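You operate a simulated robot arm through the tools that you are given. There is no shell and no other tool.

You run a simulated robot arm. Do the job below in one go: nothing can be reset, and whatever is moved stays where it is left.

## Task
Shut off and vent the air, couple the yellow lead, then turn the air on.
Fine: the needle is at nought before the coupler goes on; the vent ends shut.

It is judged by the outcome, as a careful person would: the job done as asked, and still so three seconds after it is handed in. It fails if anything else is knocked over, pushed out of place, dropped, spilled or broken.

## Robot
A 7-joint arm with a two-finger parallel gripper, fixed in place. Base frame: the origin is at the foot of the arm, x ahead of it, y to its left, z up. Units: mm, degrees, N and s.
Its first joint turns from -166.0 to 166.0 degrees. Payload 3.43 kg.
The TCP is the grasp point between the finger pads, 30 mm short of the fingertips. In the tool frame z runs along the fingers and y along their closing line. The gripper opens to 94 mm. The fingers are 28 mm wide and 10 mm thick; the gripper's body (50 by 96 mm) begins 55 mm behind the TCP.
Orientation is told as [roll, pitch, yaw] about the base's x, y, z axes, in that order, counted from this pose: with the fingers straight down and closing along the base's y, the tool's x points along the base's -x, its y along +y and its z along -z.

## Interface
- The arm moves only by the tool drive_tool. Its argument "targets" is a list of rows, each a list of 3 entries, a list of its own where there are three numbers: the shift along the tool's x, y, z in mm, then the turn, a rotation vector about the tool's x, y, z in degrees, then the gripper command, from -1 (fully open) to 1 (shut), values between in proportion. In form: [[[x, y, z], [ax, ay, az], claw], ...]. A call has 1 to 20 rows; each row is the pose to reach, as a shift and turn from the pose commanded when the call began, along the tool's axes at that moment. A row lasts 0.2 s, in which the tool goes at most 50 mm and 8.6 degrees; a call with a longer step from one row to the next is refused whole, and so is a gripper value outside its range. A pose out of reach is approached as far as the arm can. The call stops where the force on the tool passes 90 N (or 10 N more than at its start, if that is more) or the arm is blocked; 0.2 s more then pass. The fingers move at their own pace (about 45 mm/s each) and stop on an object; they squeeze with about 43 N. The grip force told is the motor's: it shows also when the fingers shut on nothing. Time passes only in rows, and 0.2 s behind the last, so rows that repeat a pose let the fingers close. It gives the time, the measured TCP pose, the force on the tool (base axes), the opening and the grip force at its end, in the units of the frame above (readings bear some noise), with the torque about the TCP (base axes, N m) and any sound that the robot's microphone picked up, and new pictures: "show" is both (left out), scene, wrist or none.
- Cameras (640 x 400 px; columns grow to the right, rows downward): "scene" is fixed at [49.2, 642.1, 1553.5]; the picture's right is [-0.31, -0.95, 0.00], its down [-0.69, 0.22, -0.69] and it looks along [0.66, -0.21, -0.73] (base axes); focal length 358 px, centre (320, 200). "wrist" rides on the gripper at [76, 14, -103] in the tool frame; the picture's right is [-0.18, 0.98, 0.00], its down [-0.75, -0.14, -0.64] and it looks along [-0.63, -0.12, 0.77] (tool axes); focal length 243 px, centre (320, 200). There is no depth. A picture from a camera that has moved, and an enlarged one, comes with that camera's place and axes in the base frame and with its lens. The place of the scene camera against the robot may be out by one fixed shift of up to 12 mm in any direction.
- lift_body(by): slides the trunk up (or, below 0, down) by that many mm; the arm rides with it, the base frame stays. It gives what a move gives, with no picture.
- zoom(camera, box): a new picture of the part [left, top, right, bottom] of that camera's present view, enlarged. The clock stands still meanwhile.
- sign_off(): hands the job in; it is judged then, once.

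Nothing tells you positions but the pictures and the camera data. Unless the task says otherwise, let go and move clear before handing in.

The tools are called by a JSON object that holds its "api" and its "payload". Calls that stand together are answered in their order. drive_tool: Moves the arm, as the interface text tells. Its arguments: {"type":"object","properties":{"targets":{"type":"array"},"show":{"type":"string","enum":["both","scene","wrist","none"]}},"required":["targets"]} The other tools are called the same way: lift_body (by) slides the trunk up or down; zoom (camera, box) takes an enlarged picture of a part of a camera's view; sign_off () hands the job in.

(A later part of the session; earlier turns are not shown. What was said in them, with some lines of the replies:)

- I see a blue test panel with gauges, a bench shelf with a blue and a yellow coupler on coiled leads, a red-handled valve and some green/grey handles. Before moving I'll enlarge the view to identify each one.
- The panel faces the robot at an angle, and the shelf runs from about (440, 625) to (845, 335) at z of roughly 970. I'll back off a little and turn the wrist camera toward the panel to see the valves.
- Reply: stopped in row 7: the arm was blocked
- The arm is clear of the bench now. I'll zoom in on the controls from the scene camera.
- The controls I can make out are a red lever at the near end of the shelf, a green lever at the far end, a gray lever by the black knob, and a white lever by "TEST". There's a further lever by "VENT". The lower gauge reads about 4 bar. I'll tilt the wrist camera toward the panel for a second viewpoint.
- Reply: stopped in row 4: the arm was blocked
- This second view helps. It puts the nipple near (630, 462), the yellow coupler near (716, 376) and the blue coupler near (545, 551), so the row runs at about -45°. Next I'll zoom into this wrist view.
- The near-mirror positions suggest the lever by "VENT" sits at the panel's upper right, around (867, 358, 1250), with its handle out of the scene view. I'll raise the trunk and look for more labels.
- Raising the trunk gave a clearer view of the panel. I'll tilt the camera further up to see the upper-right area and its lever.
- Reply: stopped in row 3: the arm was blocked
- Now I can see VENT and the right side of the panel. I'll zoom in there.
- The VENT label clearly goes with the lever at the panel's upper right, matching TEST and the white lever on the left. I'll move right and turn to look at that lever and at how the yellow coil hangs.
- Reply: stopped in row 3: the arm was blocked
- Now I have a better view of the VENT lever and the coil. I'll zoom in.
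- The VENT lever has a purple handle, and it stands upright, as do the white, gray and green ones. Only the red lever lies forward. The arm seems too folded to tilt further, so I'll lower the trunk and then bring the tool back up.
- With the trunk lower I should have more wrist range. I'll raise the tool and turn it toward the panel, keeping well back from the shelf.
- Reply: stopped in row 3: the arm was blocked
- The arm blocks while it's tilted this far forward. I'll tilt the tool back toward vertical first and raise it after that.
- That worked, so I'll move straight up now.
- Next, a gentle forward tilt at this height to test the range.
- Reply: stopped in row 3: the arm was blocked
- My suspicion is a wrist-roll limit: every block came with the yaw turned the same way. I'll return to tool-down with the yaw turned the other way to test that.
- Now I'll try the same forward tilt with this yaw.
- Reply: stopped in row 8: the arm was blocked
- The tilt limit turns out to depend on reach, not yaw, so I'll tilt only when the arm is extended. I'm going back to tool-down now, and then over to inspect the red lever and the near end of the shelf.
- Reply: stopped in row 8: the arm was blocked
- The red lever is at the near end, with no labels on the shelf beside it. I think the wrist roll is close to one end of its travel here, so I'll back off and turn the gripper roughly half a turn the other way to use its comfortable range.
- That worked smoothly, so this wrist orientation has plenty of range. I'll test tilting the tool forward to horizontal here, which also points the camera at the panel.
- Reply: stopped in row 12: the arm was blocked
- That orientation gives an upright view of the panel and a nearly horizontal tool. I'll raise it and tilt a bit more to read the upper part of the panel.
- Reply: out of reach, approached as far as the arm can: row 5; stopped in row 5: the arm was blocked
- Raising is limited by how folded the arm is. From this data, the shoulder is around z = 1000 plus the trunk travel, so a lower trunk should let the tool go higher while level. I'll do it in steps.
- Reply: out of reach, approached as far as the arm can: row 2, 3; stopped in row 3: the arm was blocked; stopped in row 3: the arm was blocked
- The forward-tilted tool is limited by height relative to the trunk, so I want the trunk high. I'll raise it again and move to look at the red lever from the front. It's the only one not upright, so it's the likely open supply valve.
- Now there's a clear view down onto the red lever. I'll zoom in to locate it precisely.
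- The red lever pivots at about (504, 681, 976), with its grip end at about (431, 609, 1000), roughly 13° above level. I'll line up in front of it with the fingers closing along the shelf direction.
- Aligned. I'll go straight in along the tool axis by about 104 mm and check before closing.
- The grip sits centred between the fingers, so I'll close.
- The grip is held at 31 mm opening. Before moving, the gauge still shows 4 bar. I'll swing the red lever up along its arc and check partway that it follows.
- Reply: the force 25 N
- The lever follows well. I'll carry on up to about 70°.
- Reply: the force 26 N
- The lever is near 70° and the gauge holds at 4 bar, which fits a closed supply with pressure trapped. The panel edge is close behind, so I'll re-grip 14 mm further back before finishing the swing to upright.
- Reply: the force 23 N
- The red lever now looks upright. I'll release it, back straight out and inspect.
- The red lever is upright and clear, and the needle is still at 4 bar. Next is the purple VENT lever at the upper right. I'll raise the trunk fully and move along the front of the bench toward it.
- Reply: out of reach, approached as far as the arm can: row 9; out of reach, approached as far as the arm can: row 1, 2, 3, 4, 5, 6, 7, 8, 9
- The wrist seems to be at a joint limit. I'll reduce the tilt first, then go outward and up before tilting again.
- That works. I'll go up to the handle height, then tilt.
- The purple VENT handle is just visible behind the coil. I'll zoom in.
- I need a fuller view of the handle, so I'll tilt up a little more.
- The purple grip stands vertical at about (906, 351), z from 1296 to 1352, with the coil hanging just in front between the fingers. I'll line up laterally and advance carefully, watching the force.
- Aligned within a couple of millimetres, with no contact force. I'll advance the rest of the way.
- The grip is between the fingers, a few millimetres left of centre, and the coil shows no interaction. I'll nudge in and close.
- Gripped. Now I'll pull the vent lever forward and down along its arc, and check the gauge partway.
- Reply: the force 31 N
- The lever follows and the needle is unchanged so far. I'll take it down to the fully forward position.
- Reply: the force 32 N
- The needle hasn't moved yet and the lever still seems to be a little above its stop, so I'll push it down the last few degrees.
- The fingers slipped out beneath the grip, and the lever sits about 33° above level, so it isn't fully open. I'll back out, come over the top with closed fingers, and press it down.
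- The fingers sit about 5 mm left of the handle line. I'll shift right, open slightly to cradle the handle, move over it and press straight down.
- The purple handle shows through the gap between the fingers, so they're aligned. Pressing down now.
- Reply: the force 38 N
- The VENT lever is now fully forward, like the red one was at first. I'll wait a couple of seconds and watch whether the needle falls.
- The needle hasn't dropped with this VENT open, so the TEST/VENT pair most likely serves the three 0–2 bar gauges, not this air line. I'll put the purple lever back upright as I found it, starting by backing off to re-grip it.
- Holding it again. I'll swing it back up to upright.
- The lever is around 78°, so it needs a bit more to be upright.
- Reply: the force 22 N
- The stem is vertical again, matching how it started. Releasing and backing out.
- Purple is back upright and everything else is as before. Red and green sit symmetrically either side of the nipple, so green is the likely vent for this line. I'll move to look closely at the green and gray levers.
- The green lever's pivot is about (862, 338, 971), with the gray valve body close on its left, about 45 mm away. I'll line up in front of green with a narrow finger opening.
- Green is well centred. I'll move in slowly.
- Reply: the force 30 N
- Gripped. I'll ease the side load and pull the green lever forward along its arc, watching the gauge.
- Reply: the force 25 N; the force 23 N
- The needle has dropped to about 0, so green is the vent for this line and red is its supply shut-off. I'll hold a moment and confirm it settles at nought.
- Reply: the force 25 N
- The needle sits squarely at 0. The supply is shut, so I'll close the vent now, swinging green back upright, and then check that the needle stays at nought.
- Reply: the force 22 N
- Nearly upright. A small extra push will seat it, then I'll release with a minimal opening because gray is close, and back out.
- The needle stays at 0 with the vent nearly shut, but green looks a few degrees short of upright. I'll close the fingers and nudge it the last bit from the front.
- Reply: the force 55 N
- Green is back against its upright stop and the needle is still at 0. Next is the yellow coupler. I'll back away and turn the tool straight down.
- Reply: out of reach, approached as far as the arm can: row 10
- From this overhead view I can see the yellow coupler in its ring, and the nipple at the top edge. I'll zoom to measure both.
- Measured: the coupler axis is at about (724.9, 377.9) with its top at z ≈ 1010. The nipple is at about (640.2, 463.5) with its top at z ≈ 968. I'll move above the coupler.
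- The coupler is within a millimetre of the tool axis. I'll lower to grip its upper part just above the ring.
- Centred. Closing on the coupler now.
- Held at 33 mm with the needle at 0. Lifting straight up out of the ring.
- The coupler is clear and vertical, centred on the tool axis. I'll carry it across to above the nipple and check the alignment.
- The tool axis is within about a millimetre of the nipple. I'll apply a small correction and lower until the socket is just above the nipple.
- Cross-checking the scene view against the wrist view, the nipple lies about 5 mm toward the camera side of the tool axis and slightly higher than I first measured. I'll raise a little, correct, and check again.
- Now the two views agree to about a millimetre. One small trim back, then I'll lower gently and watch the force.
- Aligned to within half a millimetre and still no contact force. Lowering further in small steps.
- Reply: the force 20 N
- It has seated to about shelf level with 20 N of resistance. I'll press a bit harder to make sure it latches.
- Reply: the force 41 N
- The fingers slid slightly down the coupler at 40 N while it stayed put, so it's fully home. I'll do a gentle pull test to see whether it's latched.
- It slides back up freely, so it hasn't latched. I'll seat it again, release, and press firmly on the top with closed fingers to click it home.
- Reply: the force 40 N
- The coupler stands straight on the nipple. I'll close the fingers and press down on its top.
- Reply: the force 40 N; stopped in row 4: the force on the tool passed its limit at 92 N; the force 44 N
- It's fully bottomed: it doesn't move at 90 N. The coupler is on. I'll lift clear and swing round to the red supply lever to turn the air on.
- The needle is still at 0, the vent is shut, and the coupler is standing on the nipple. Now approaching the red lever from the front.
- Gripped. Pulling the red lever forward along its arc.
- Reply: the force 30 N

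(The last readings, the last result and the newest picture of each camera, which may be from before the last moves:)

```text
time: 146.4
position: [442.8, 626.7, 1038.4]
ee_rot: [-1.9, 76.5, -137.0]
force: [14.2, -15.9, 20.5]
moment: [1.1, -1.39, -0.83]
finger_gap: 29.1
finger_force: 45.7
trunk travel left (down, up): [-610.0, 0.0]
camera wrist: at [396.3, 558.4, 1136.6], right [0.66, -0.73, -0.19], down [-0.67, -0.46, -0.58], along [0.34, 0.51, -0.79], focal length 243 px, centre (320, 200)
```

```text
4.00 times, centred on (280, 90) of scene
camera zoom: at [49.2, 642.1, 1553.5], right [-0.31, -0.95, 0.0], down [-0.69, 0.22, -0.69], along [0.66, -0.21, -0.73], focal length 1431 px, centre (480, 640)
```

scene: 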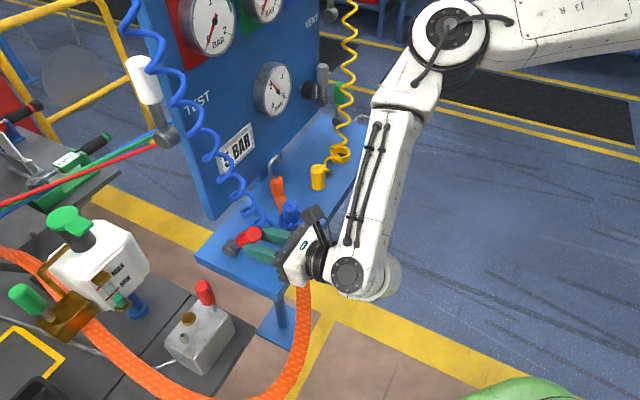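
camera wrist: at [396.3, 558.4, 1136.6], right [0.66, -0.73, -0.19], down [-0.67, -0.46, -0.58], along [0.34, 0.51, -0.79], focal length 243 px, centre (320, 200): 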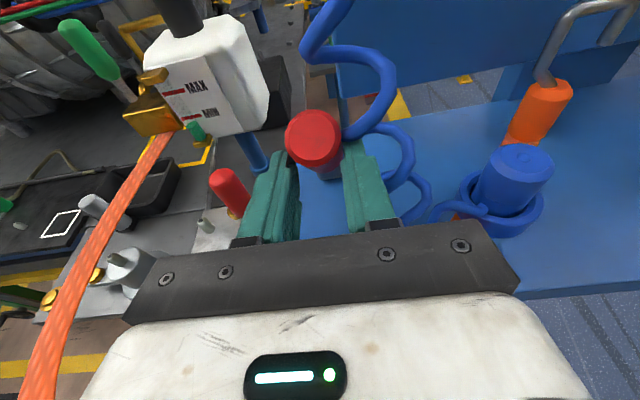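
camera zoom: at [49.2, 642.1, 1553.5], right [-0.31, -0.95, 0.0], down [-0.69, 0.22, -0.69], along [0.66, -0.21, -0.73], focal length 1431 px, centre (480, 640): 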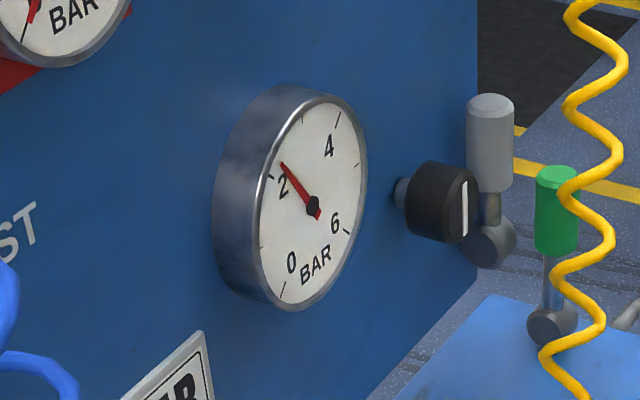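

Air is coming on: the needle is rising through 2. I'll check the coupler is holding, then finish moving the lever to its full-open position.

{"api": "zoom", "payload": {"camera": "scene", "box": [280, 145, 360, 195]}}

{"api": "drive_tool", "payload": {"targets": [[[0, 0, 0], [0, 0, 0], 0.2], [[0, 0, 0], [0, 0, 0], 0], [[0, 0, -30], [0, 0, 0], 0], [[0, 0, -65], [0, 0, 0], 0.3], [[10, 0, -100], [0, 0, 0], 0.7], [[35, 0, -100], [0, 0, 0], 0.75], [[60, 0, -100], [0, 0, 0], 0.75]], "show": "both"}}

{"api": "zoom", "payload": {"camera": "wrist", "box": [220, 60, 440, 198]}}

{"api": "zoom", "payload": {"camera": "scene", "box": [200, 40, 360, 140]}}

{"api": "zoom", "payload": {"camera": "scene", "box": [280, 145, 360, 195]}}

```text
8.00 times, centred on (320, 170) of scene
camera zoom: at [49.2, 642.1, 1553.5], right [-0.31, -0.95, 0.0], down [-0.69, 0.22, -0.69], along [0.66, -0.21, -0.73], focal length 2862 px, centre (320, 440)
```

zoom: 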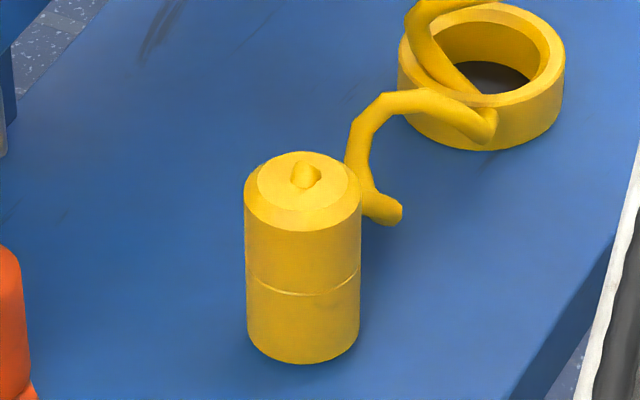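

```text
time: 148.0
position: [381.0, 567.5, 1114.9]
ee_rot: [-0.7, 75.9, -135.4]
force: [0.2, 0.2, -0.2]
moment: [0.02, 0.03, -0.02]
finger_gap: 11.9
finger_force: 0.1
trunk travel left (down, up): [-610.0, 0.0]
camera wrist: at [335.7, 499.4, 1213.9], right [0.67, -0.72, -0.18], down [-0.67, -0.47, -0.57], along [0.33, 0.5, -0.8], focal length 243 px, centre (320, 200)
```

scene: 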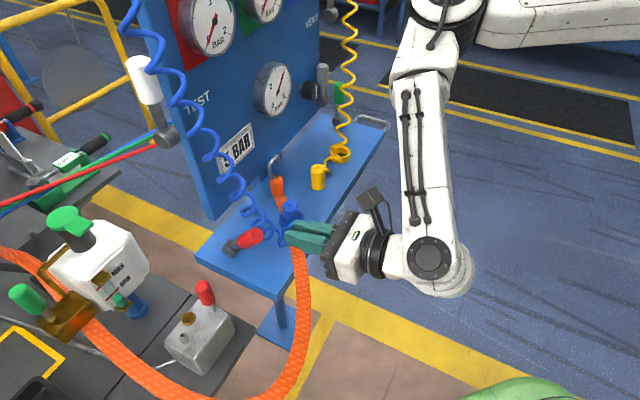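
wrist: 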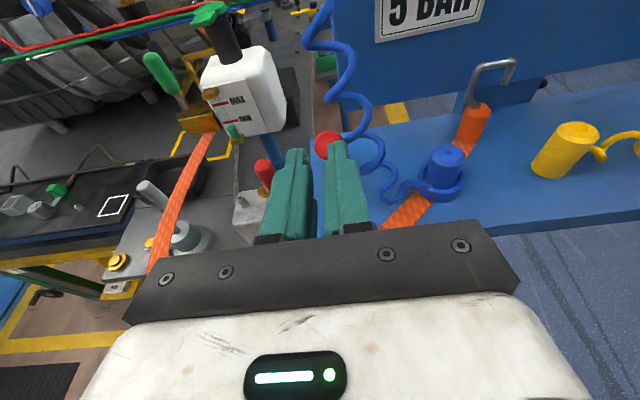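

```text
2.90 times, centred on (330, 129) of wrist
camera zoom: at [335.7, 499.4, 1213.9], right [0.67, -0.72, -0.18], down [-0.67, -0.47, -0.57], along [0.33, 0.5, -0.8], focal length 703 px, centre (291, 406)
```

zoom: 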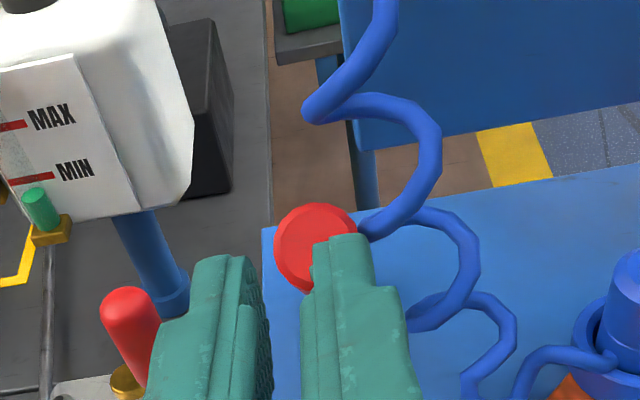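

```text
4.00 times, centred on (280, 90) of scene
camera zoom: at [49.2, 642.1, 1553.5], right [-0.31, -0.95, 0.0], down [-0.69, 0.22, -0.69], along [0.66, -0.21, -0.73], focal length 1431 px, centre (480, 640)
```

zoom: 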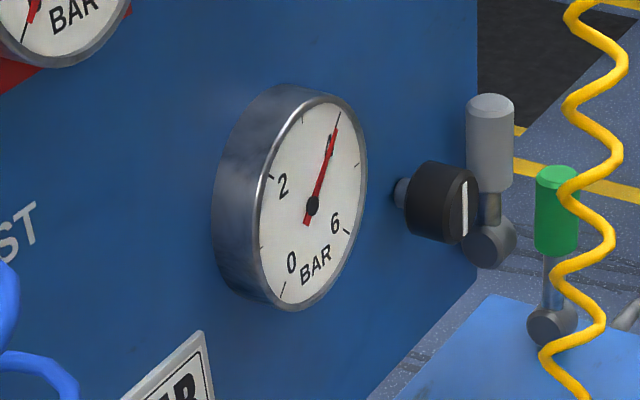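

```text
8.00 times, centred on (320, 170) of scene
camera zoom: at [49.2, 642.1, 1553.5], right [-0.31, -0.95, 0.0], down [-0.69, 0.22, -0.69], along [0.66, -0.21, -0.73], focal length 2862 px, centre (320, 440)
```

zoom: 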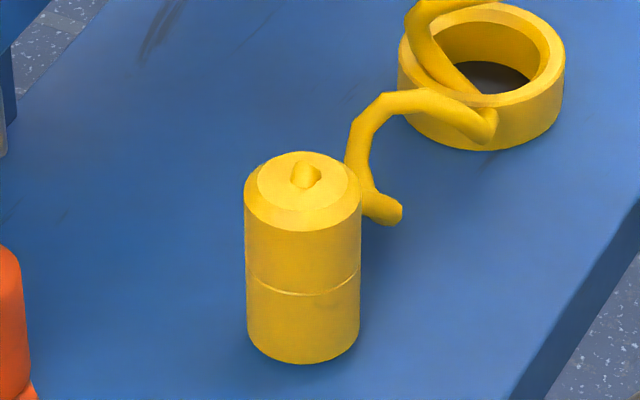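

The gauge is back at 4 bar and the coupler is holding. I'll press the red lever the rest of the way down to its full-open stop, where I found it.

{"api": "drive_tool", "payload": {"targets": [[[14, 2, 10], [0, 0, 0], 0.75], [[16, 3.5, 35], [0, 0, 0], 0.75], [[16, 3.5, 60], [0, 0, 0], 0.75], [[16, 3.5, 86], [0, 0, 0], 0.75]], "show": "both"}}

{"api": "zoom", "payload": {"camera": "scene", "box": [200, 180, 340, 268]}}

```text
time: 149.0
position: [441.2, 621.1, 1096.8]
ee_rot: [-0.2, 74.8, -135.0]
force: [0.4, 0.6, 0.1]
moment: [0.03, -0.01, -0.03]
finger_gap: 11.8
finger_force: 0.1
trunk travel left (down, up): [-610.0, 0.0]
camera wrist: at [397.5, 555.8, 1197.5], right [0.66, -0.73, -0.18], down [-0.68, -0.48, -0.56], along [0.32, 0.49, -0.81], focal length 243 px, centre (320, 200)
```

scene: 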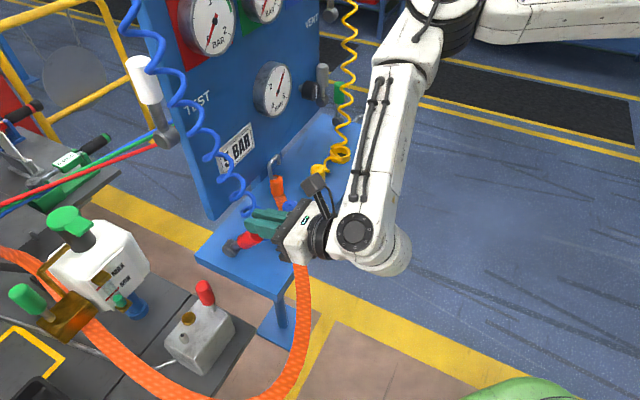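
wrist: 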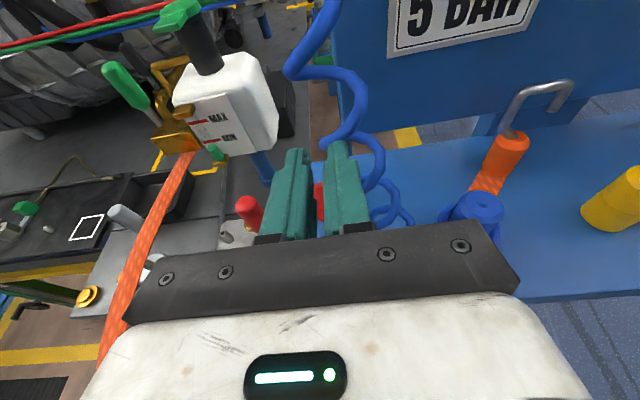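

```text
4.55 times, centred on (270, 224) of scene
camera zoom: at [49.2, 642.1, 1553.5], right [-0.31, -0.95, 0.0], down [-0.69, 0.22, -0.69], along [0.66, -0.21, -0.73], focal length 1626 px, centre (547, 91)
```

zoom: 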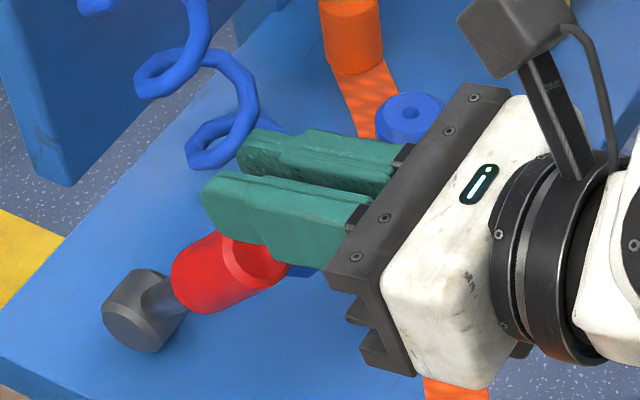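

The handle shows between the fingers, so it's aligned. Pressing down.

{"api": "drive_tool", "payload": {"targets": [[[-10, 0, 2.7], [0, 0, 0], 0.75], [[-19, 0, 5.2], [0, 0, 0], 0.75], [[-27, 0, 7.3], [0, 0, 0], 0.75], [[-35, 0, 9.5], [0, 0, 0], 0.75], [[-42, 0, 11.4], [0, 0, 0], 0.75], [[-49, 0, 13.3], [0, 0, 0], 0.75], [[-56, 0, 15.2], [0, 0, 0], 0.75], [[-62, 0, 16.8], [0, 0, 0], 0.75], [[-68, 0, 18.5], [0, 0, 0], 0.75], [[-74, 0, 20], [0, 0, 0], 0.75]], "show": "both"}}

{"api": "zoom", "payload": {"camera": "scene", "box": [200, 180, 340, 268]}}

```text
time: 151.2
position: [450.5, 631.7, 1037.6]
ee_rot: [-1.8, 76.3, -136.8]
force: [0.1, -0.9, -0.5]
moment: [0.02, 0.0, 0.01]
finger_gap: 11.6
finger_force: 0.0
trunk travel left (down, up): [-610.0, 0.0]
camera wrist: at [403.5, 561.7, 1136.0], right [0.66, -0.72, -0.19], down [-0.67, -0.46, -0.58], along [0.33, 0.51, -0.79], focal length 243 px, centre (320, 200)
```

scene: 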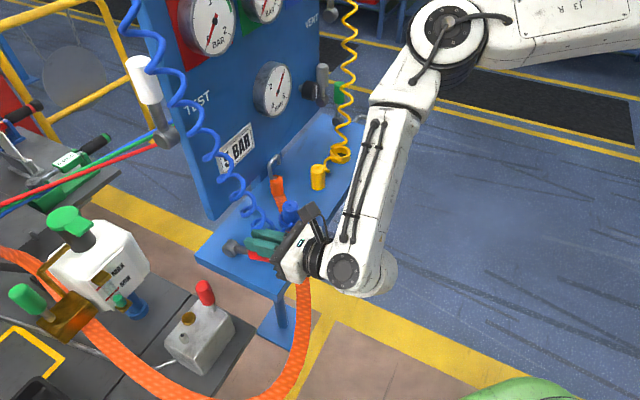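
wrist: 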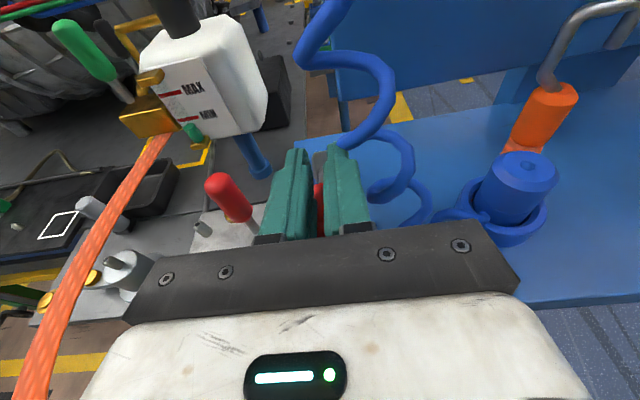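

```text
4.55 times, centred on (270, 224) of scene
camera zoom: at [49.2, 642.1, 1553.5], right [-0.31, -0.95, 0.0], down [-0.69, 0.22, -0.69], along [0.66, -0.21, -0.73], focal length 1626 px, centre (547, 91)
```

zoom: 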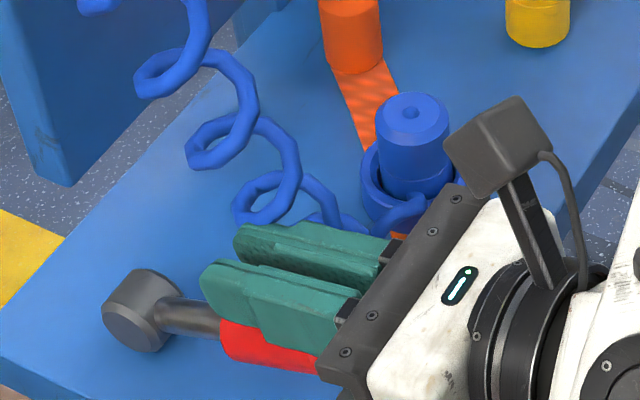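

The lever has gone down. I'll back away and compare it with its original open position.

{"api": "drive_tool", "payload": {"targets": [[[12, 0, 0], [0, 0, 0], 0.75], [[25, 0, -20], [0, 0, 0], 0.75], [[40, 0, -55], [0, 0, 0], 0.75], [[50, 0, -95], [0, 0, 0], 0.75], [[50, 0, -120], [0, 0, 0], 0.75]], "show": "both"}}

{"api": "zoom", "payload": {"camera": "scene", "box": [200, 190, 320, 265]}}

{"api": "zoom", "payload": {"camera": "scene", "box": [230, 50, 390, 150]}}

{"api": "zoom", "payload": {"camera": "wrist", "box": [220, 60, 440, 198]}}

```text
time: 152.4
position: [375.4, 555.9, 1115.6]
ee_rot: [-1.9, 76.4, -136.9]
force: [0.8, -0.3, 0.1]
moment: [0.0, 0.01, -0.01]
finger_gap: 11.6
finger_force: 0.1
trunk travel left (down, up): [-610.0, 0.0]
camera wrist: at [329.6, 487.2, 1214.1], right [0.66, -0.73, -0.19], down [-0.67, -0.46, -0.58], along [0.33, 0.51, -0.79], focal length 243 px, centre (320, 200)
```

scene: 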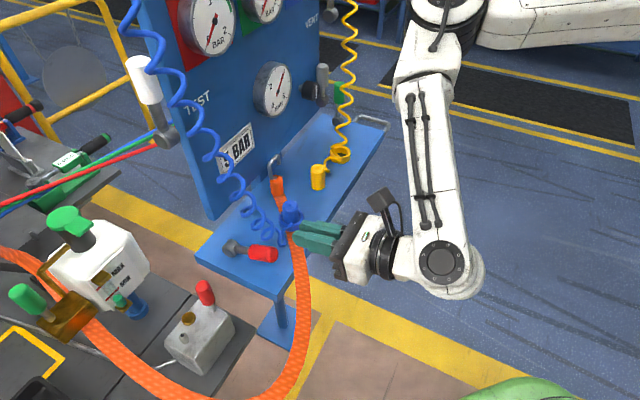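
wrist: 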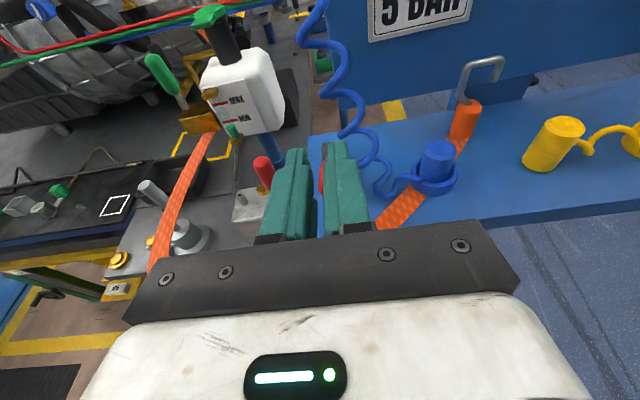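

```text
5.33 times, centred on (260, 228) of scene
camera zoom: at [49.2, 642.1, 1553.5], right [-0.31, -0.95, 0.0], down [-0.69, 0.22, -0.69], along [0.66, -0.21, -0.73], focal length 1908 px, centre (640, 53)
```

zoom: 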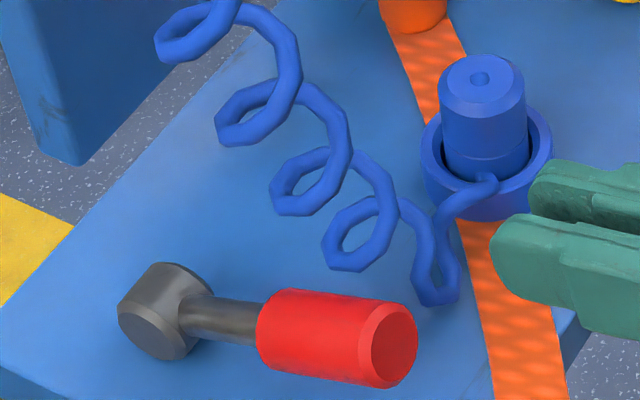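

```text
4.00 times, centred on (310, 100) of scene
camera zoom: at [49.2, 642.1, 1553.5], right [-0.31, -0.95, 0.0], down [-0.69, 0.22, -0.69], along [0.66, -0.21, -0.73], focal length 1431 px, centre (360, 600)
```

zoom: 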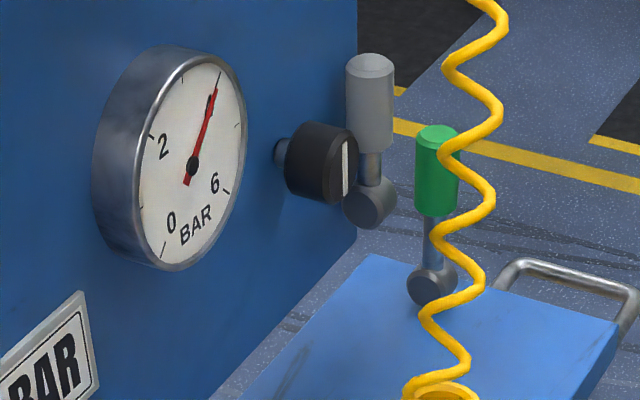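

```text
2.90 times, centred on (330, 129) of wrist
camera zoom: at [329.6, 487.2, 1214.1], right [0.66, -0.73, -0.19], down [-0.67, -0.46, -0.58], along [0.33, 0.51, -0.79], focal length 703 px, centre (291, 406)
```

zoom: 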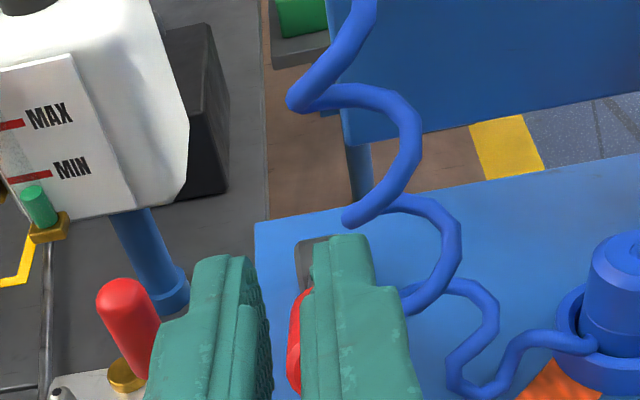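

The air is fully on at 4 bar. Red is still about 7° above where it started, so I'll give it one more press to its stop to match the original open position.

{"api": "drive_tool", "payload": {"targets": [[[0, -1, 25], [0, 0, 0], 0.75], [[0, -3, 50], [0, 0, 0], 0.75], [[0, -3, 75], [0, 0, 0], 0.75], [[0, -3, 98], [0, 0, 0], 0.75], [[-15, -3, 101.6], [0, 0, 0], 0.75], [[-30, -3, 105.2], [0, 0, 0], 0.75], [[-44, -3, 108.6], [0, 0, 0], 0.75], [[-54, -3, 111], [0, 0, 0], 0.75], [[-61, -3, 112.7], [0, 0, 0], 0.75], [[-67, -3, 114.2], [0, 0, 0], 0.75], [[-72, -3, 115.4], [0, 0, 0], 0.75], [[-76, -3, 116.3], [0, 0, 0], 0.75]], "show": "both"}}

{"api": "zoom", "payload": {"camera": "scene", "box": [200, 190, 320, 265]}}

```text
time: 155.0
position: [440.8, 627.6, 1020.0]
ee_rot: [-3.1, 77.1, -138.1]
force: [-2.9, -7.3, 56.0]
moment: [-1.07, 0.47, -0.05]
finger_gap: 12.5
finger_force: 1.1
trunk travel left (down, up): [-610.0, 0.0]
camera wrist: at [394.0, 558.0, 1118.2], right [0.66, -0.72, -0.19], down [-0.67, -0.45, -0.59], along [0.34, 0.52, -0.78], focal length 243 px, centre (320, 200)
```

scene: 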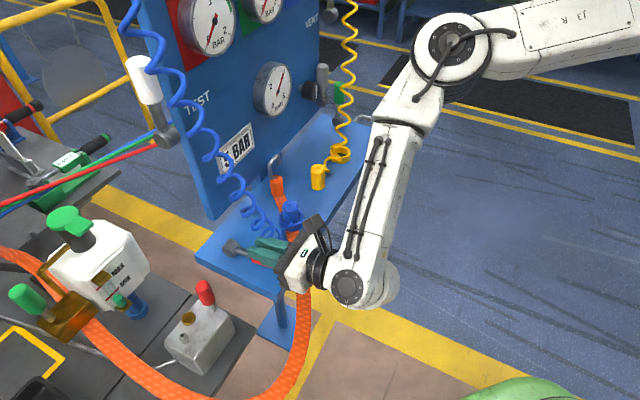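
wrist: 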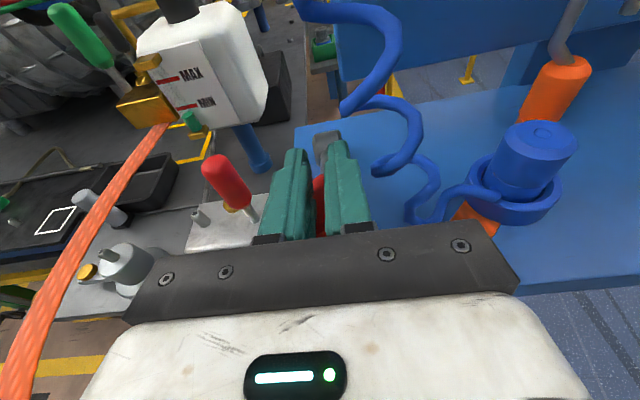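

```text
5.33 times, centred on (260, 228) of scene
camera zoom: at [49.2, 642.1, 1553.5], right [-0.31, -0.95, 0.0], down [-0.69, 0.22, -0.69], along [0.66, -0.21, -0.73], focal length 1908 px, centre (640, 53)
```

zoom: 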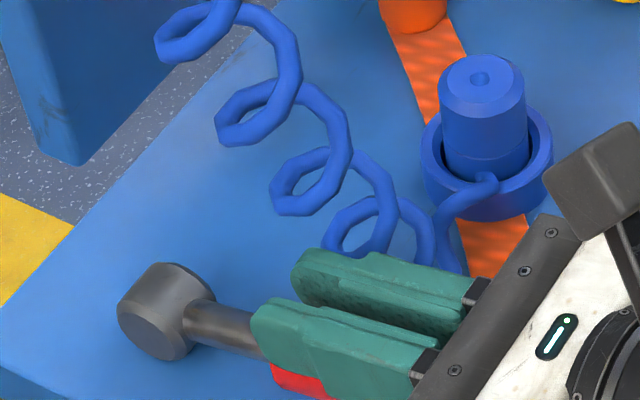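

Now it's on its stop, resisting at 56 N. Backing away and checking everything.

{"api": "drive_tool", "payload": {"targets": [[[15, 0, 0], [0, 0, 0], 0.75], [[35, 0, -20], [0, 0, 0], 0.75], [[55, 0, -55], [0, 0, 0], 0.75], [[75, 0, -95], [0, 0, 0], 0.75], [[90, 20, -130], [0, 0, 0], 0.75], [[90, 60, -150], [0, 0, 0], 0.75], [[90, 100, -150], [0, 0, 0], 0.75], [[90, 140, -150], [0, 0, 0], 0.75]], "show": "both"}}

{"api": "zoom", "payload": {"camera": "scene", "box": [200, 190, 320, 265]}}

{"api": "zoom", "payload": {"camera": "scene", "box": [230, 50, 390, 150]}}

{"api": "zoom", "payload": {"camera": "scene", "box": [300, 0, 400, 62]}}

{"api": "zoom", "payload": {"camera": "scene", "box": [280, 145, 360, 195]}}

```text
time: 157.0
position: [420.1, 406.0, 1078.8]
ee_rot: [1.1, 68.4, -133.1]
force: [0.0, -0.3, 0.0]
moment: [0.01, -0.01, -0.01]
finger_gap: 11.7
finger_force: 0.1
trunk travel left (down, up): [-610.0, 0.0]
stopped in row 8: the arm was blocked; the commanded pose is now the measured one
camera wrist: at [384.1, 347.8, 1188.9], right [0.66, -0.73, -0.16], down [-0.71, -0.53, -0.47], along [0.25, 0.42, -0.87], focal length 243 px, centre (320, 200)
```

scene: 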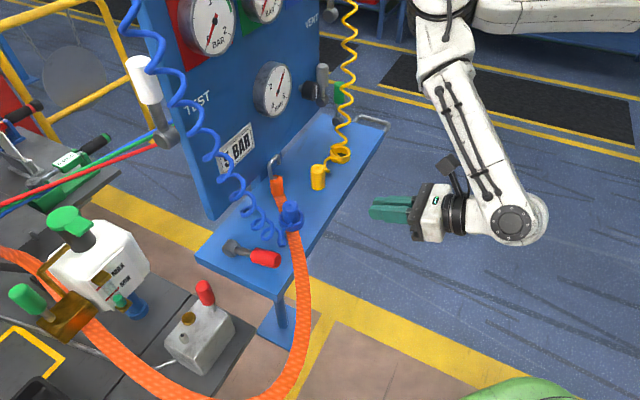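
wrist: 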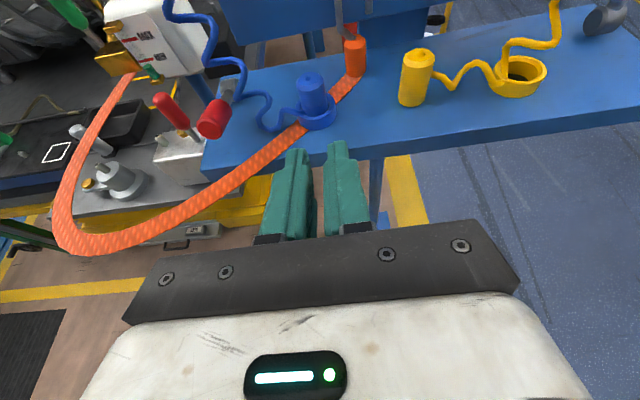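

```text
5.33 times, centred on (260, 228) of scene
camera zoom: at [49.2, 642.1, 1553.5], right [-0.31, -0.95, 0.0], down [-0.69, 0.22, -0.69], along [0.66, -0.21, -0.73], focal length 1908 px, centre (640, 53)
```

zoom: 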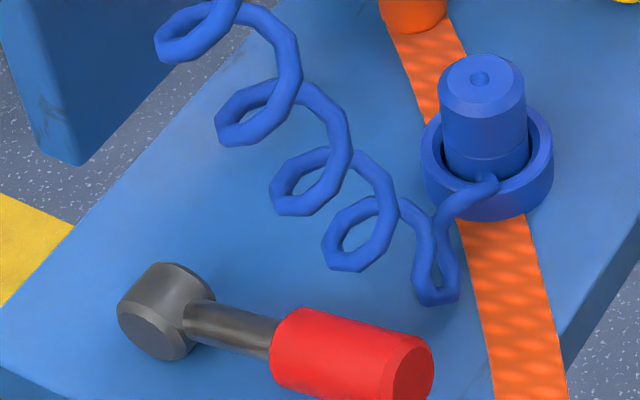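

```text
4.00 times, centred on (310, 100) of scene
camera zoom: at [49.2, 642.1, 1553.5], right [-0.31, -0.95, 0.0], down [-0.69, 0.22, -0.69], along [0.66, -0.21, -0.73], focal length 1431 px, centre (360, 600)
```

zoom: 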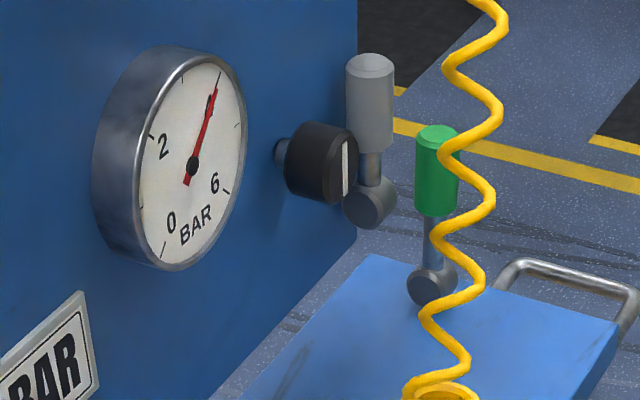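

```text
6.40 times, centred on (350, 31) of scene
camera zoom: at [49.2, 642.1, 1553.5], right [-0.31, -0.95, 0.0], down [-0.69, 0.22, -0.69], along [0.66, -0.21, -0.73], focal length 2290 px, centre (128, 1282)
```

zoom: 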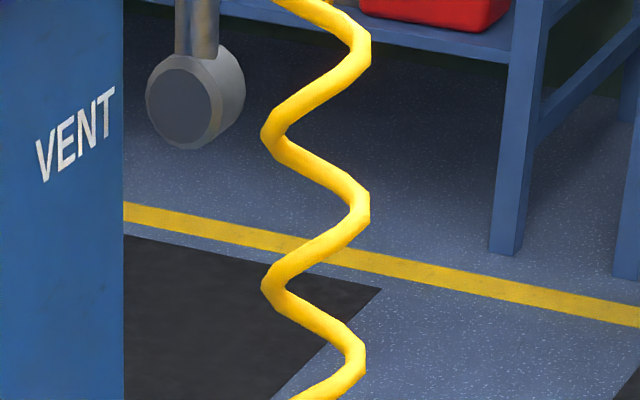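

```text
8.00 times, centred on (320, 170) of scene
camera zoom: at [49.2, 642.1, 1553.5], right [-0.31, -0.95, 0.0], down [-0.69, 0.22, -0.69], along [0.66, -0.21, -0.73], focal length 2862 px, centre (320, 440)
```

zoom: 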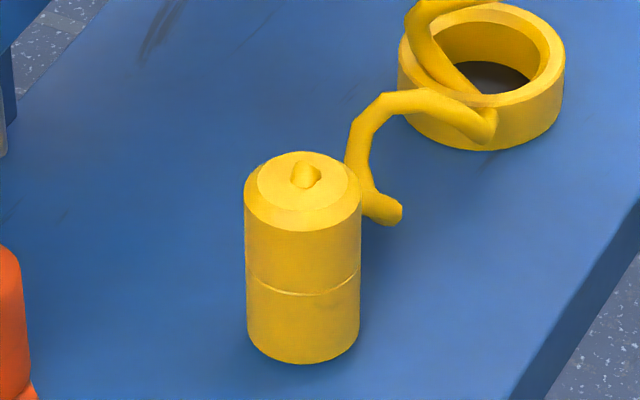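

I see the gauge steady at 4 bar, red on its open stop as it started, and green (this line's vent) upright and shut. The purple lever is as I found it. The yellow coupler is seated on the nipple, and the arm is clear of the bench, so I'm handing in.

{"api": "sign_off", "payload": {}}

```text
The job is handed in.
```

The job is done and handed in: the air was shut off and vented, the yellow lead is on the nipple, and the air is back on at 4 bar.

- **Shut off and vent:** I closed the red lever, and the green lever turned out to be the vent for this line. The needle read 0 before the coupler went on.
- **Coupler:** It is pressed fully home on the nipple and would not go further at 90 N. It never gave a clear click. In a pull test before that final press it slid off freely, so I can't confirm it is positively latched. It has stayed in place since the air came back on.
- **Air on:** The red lever is back on its open stop, where it started. The green vent is shut against its upright stop.
- **Wrong lever tried first:** I opened the purple lever marked VENT before green. It had no effect on this gauge, so I returned it to its original upright position.

Nothing else was moved out of place, and the arm is clear of the bench.
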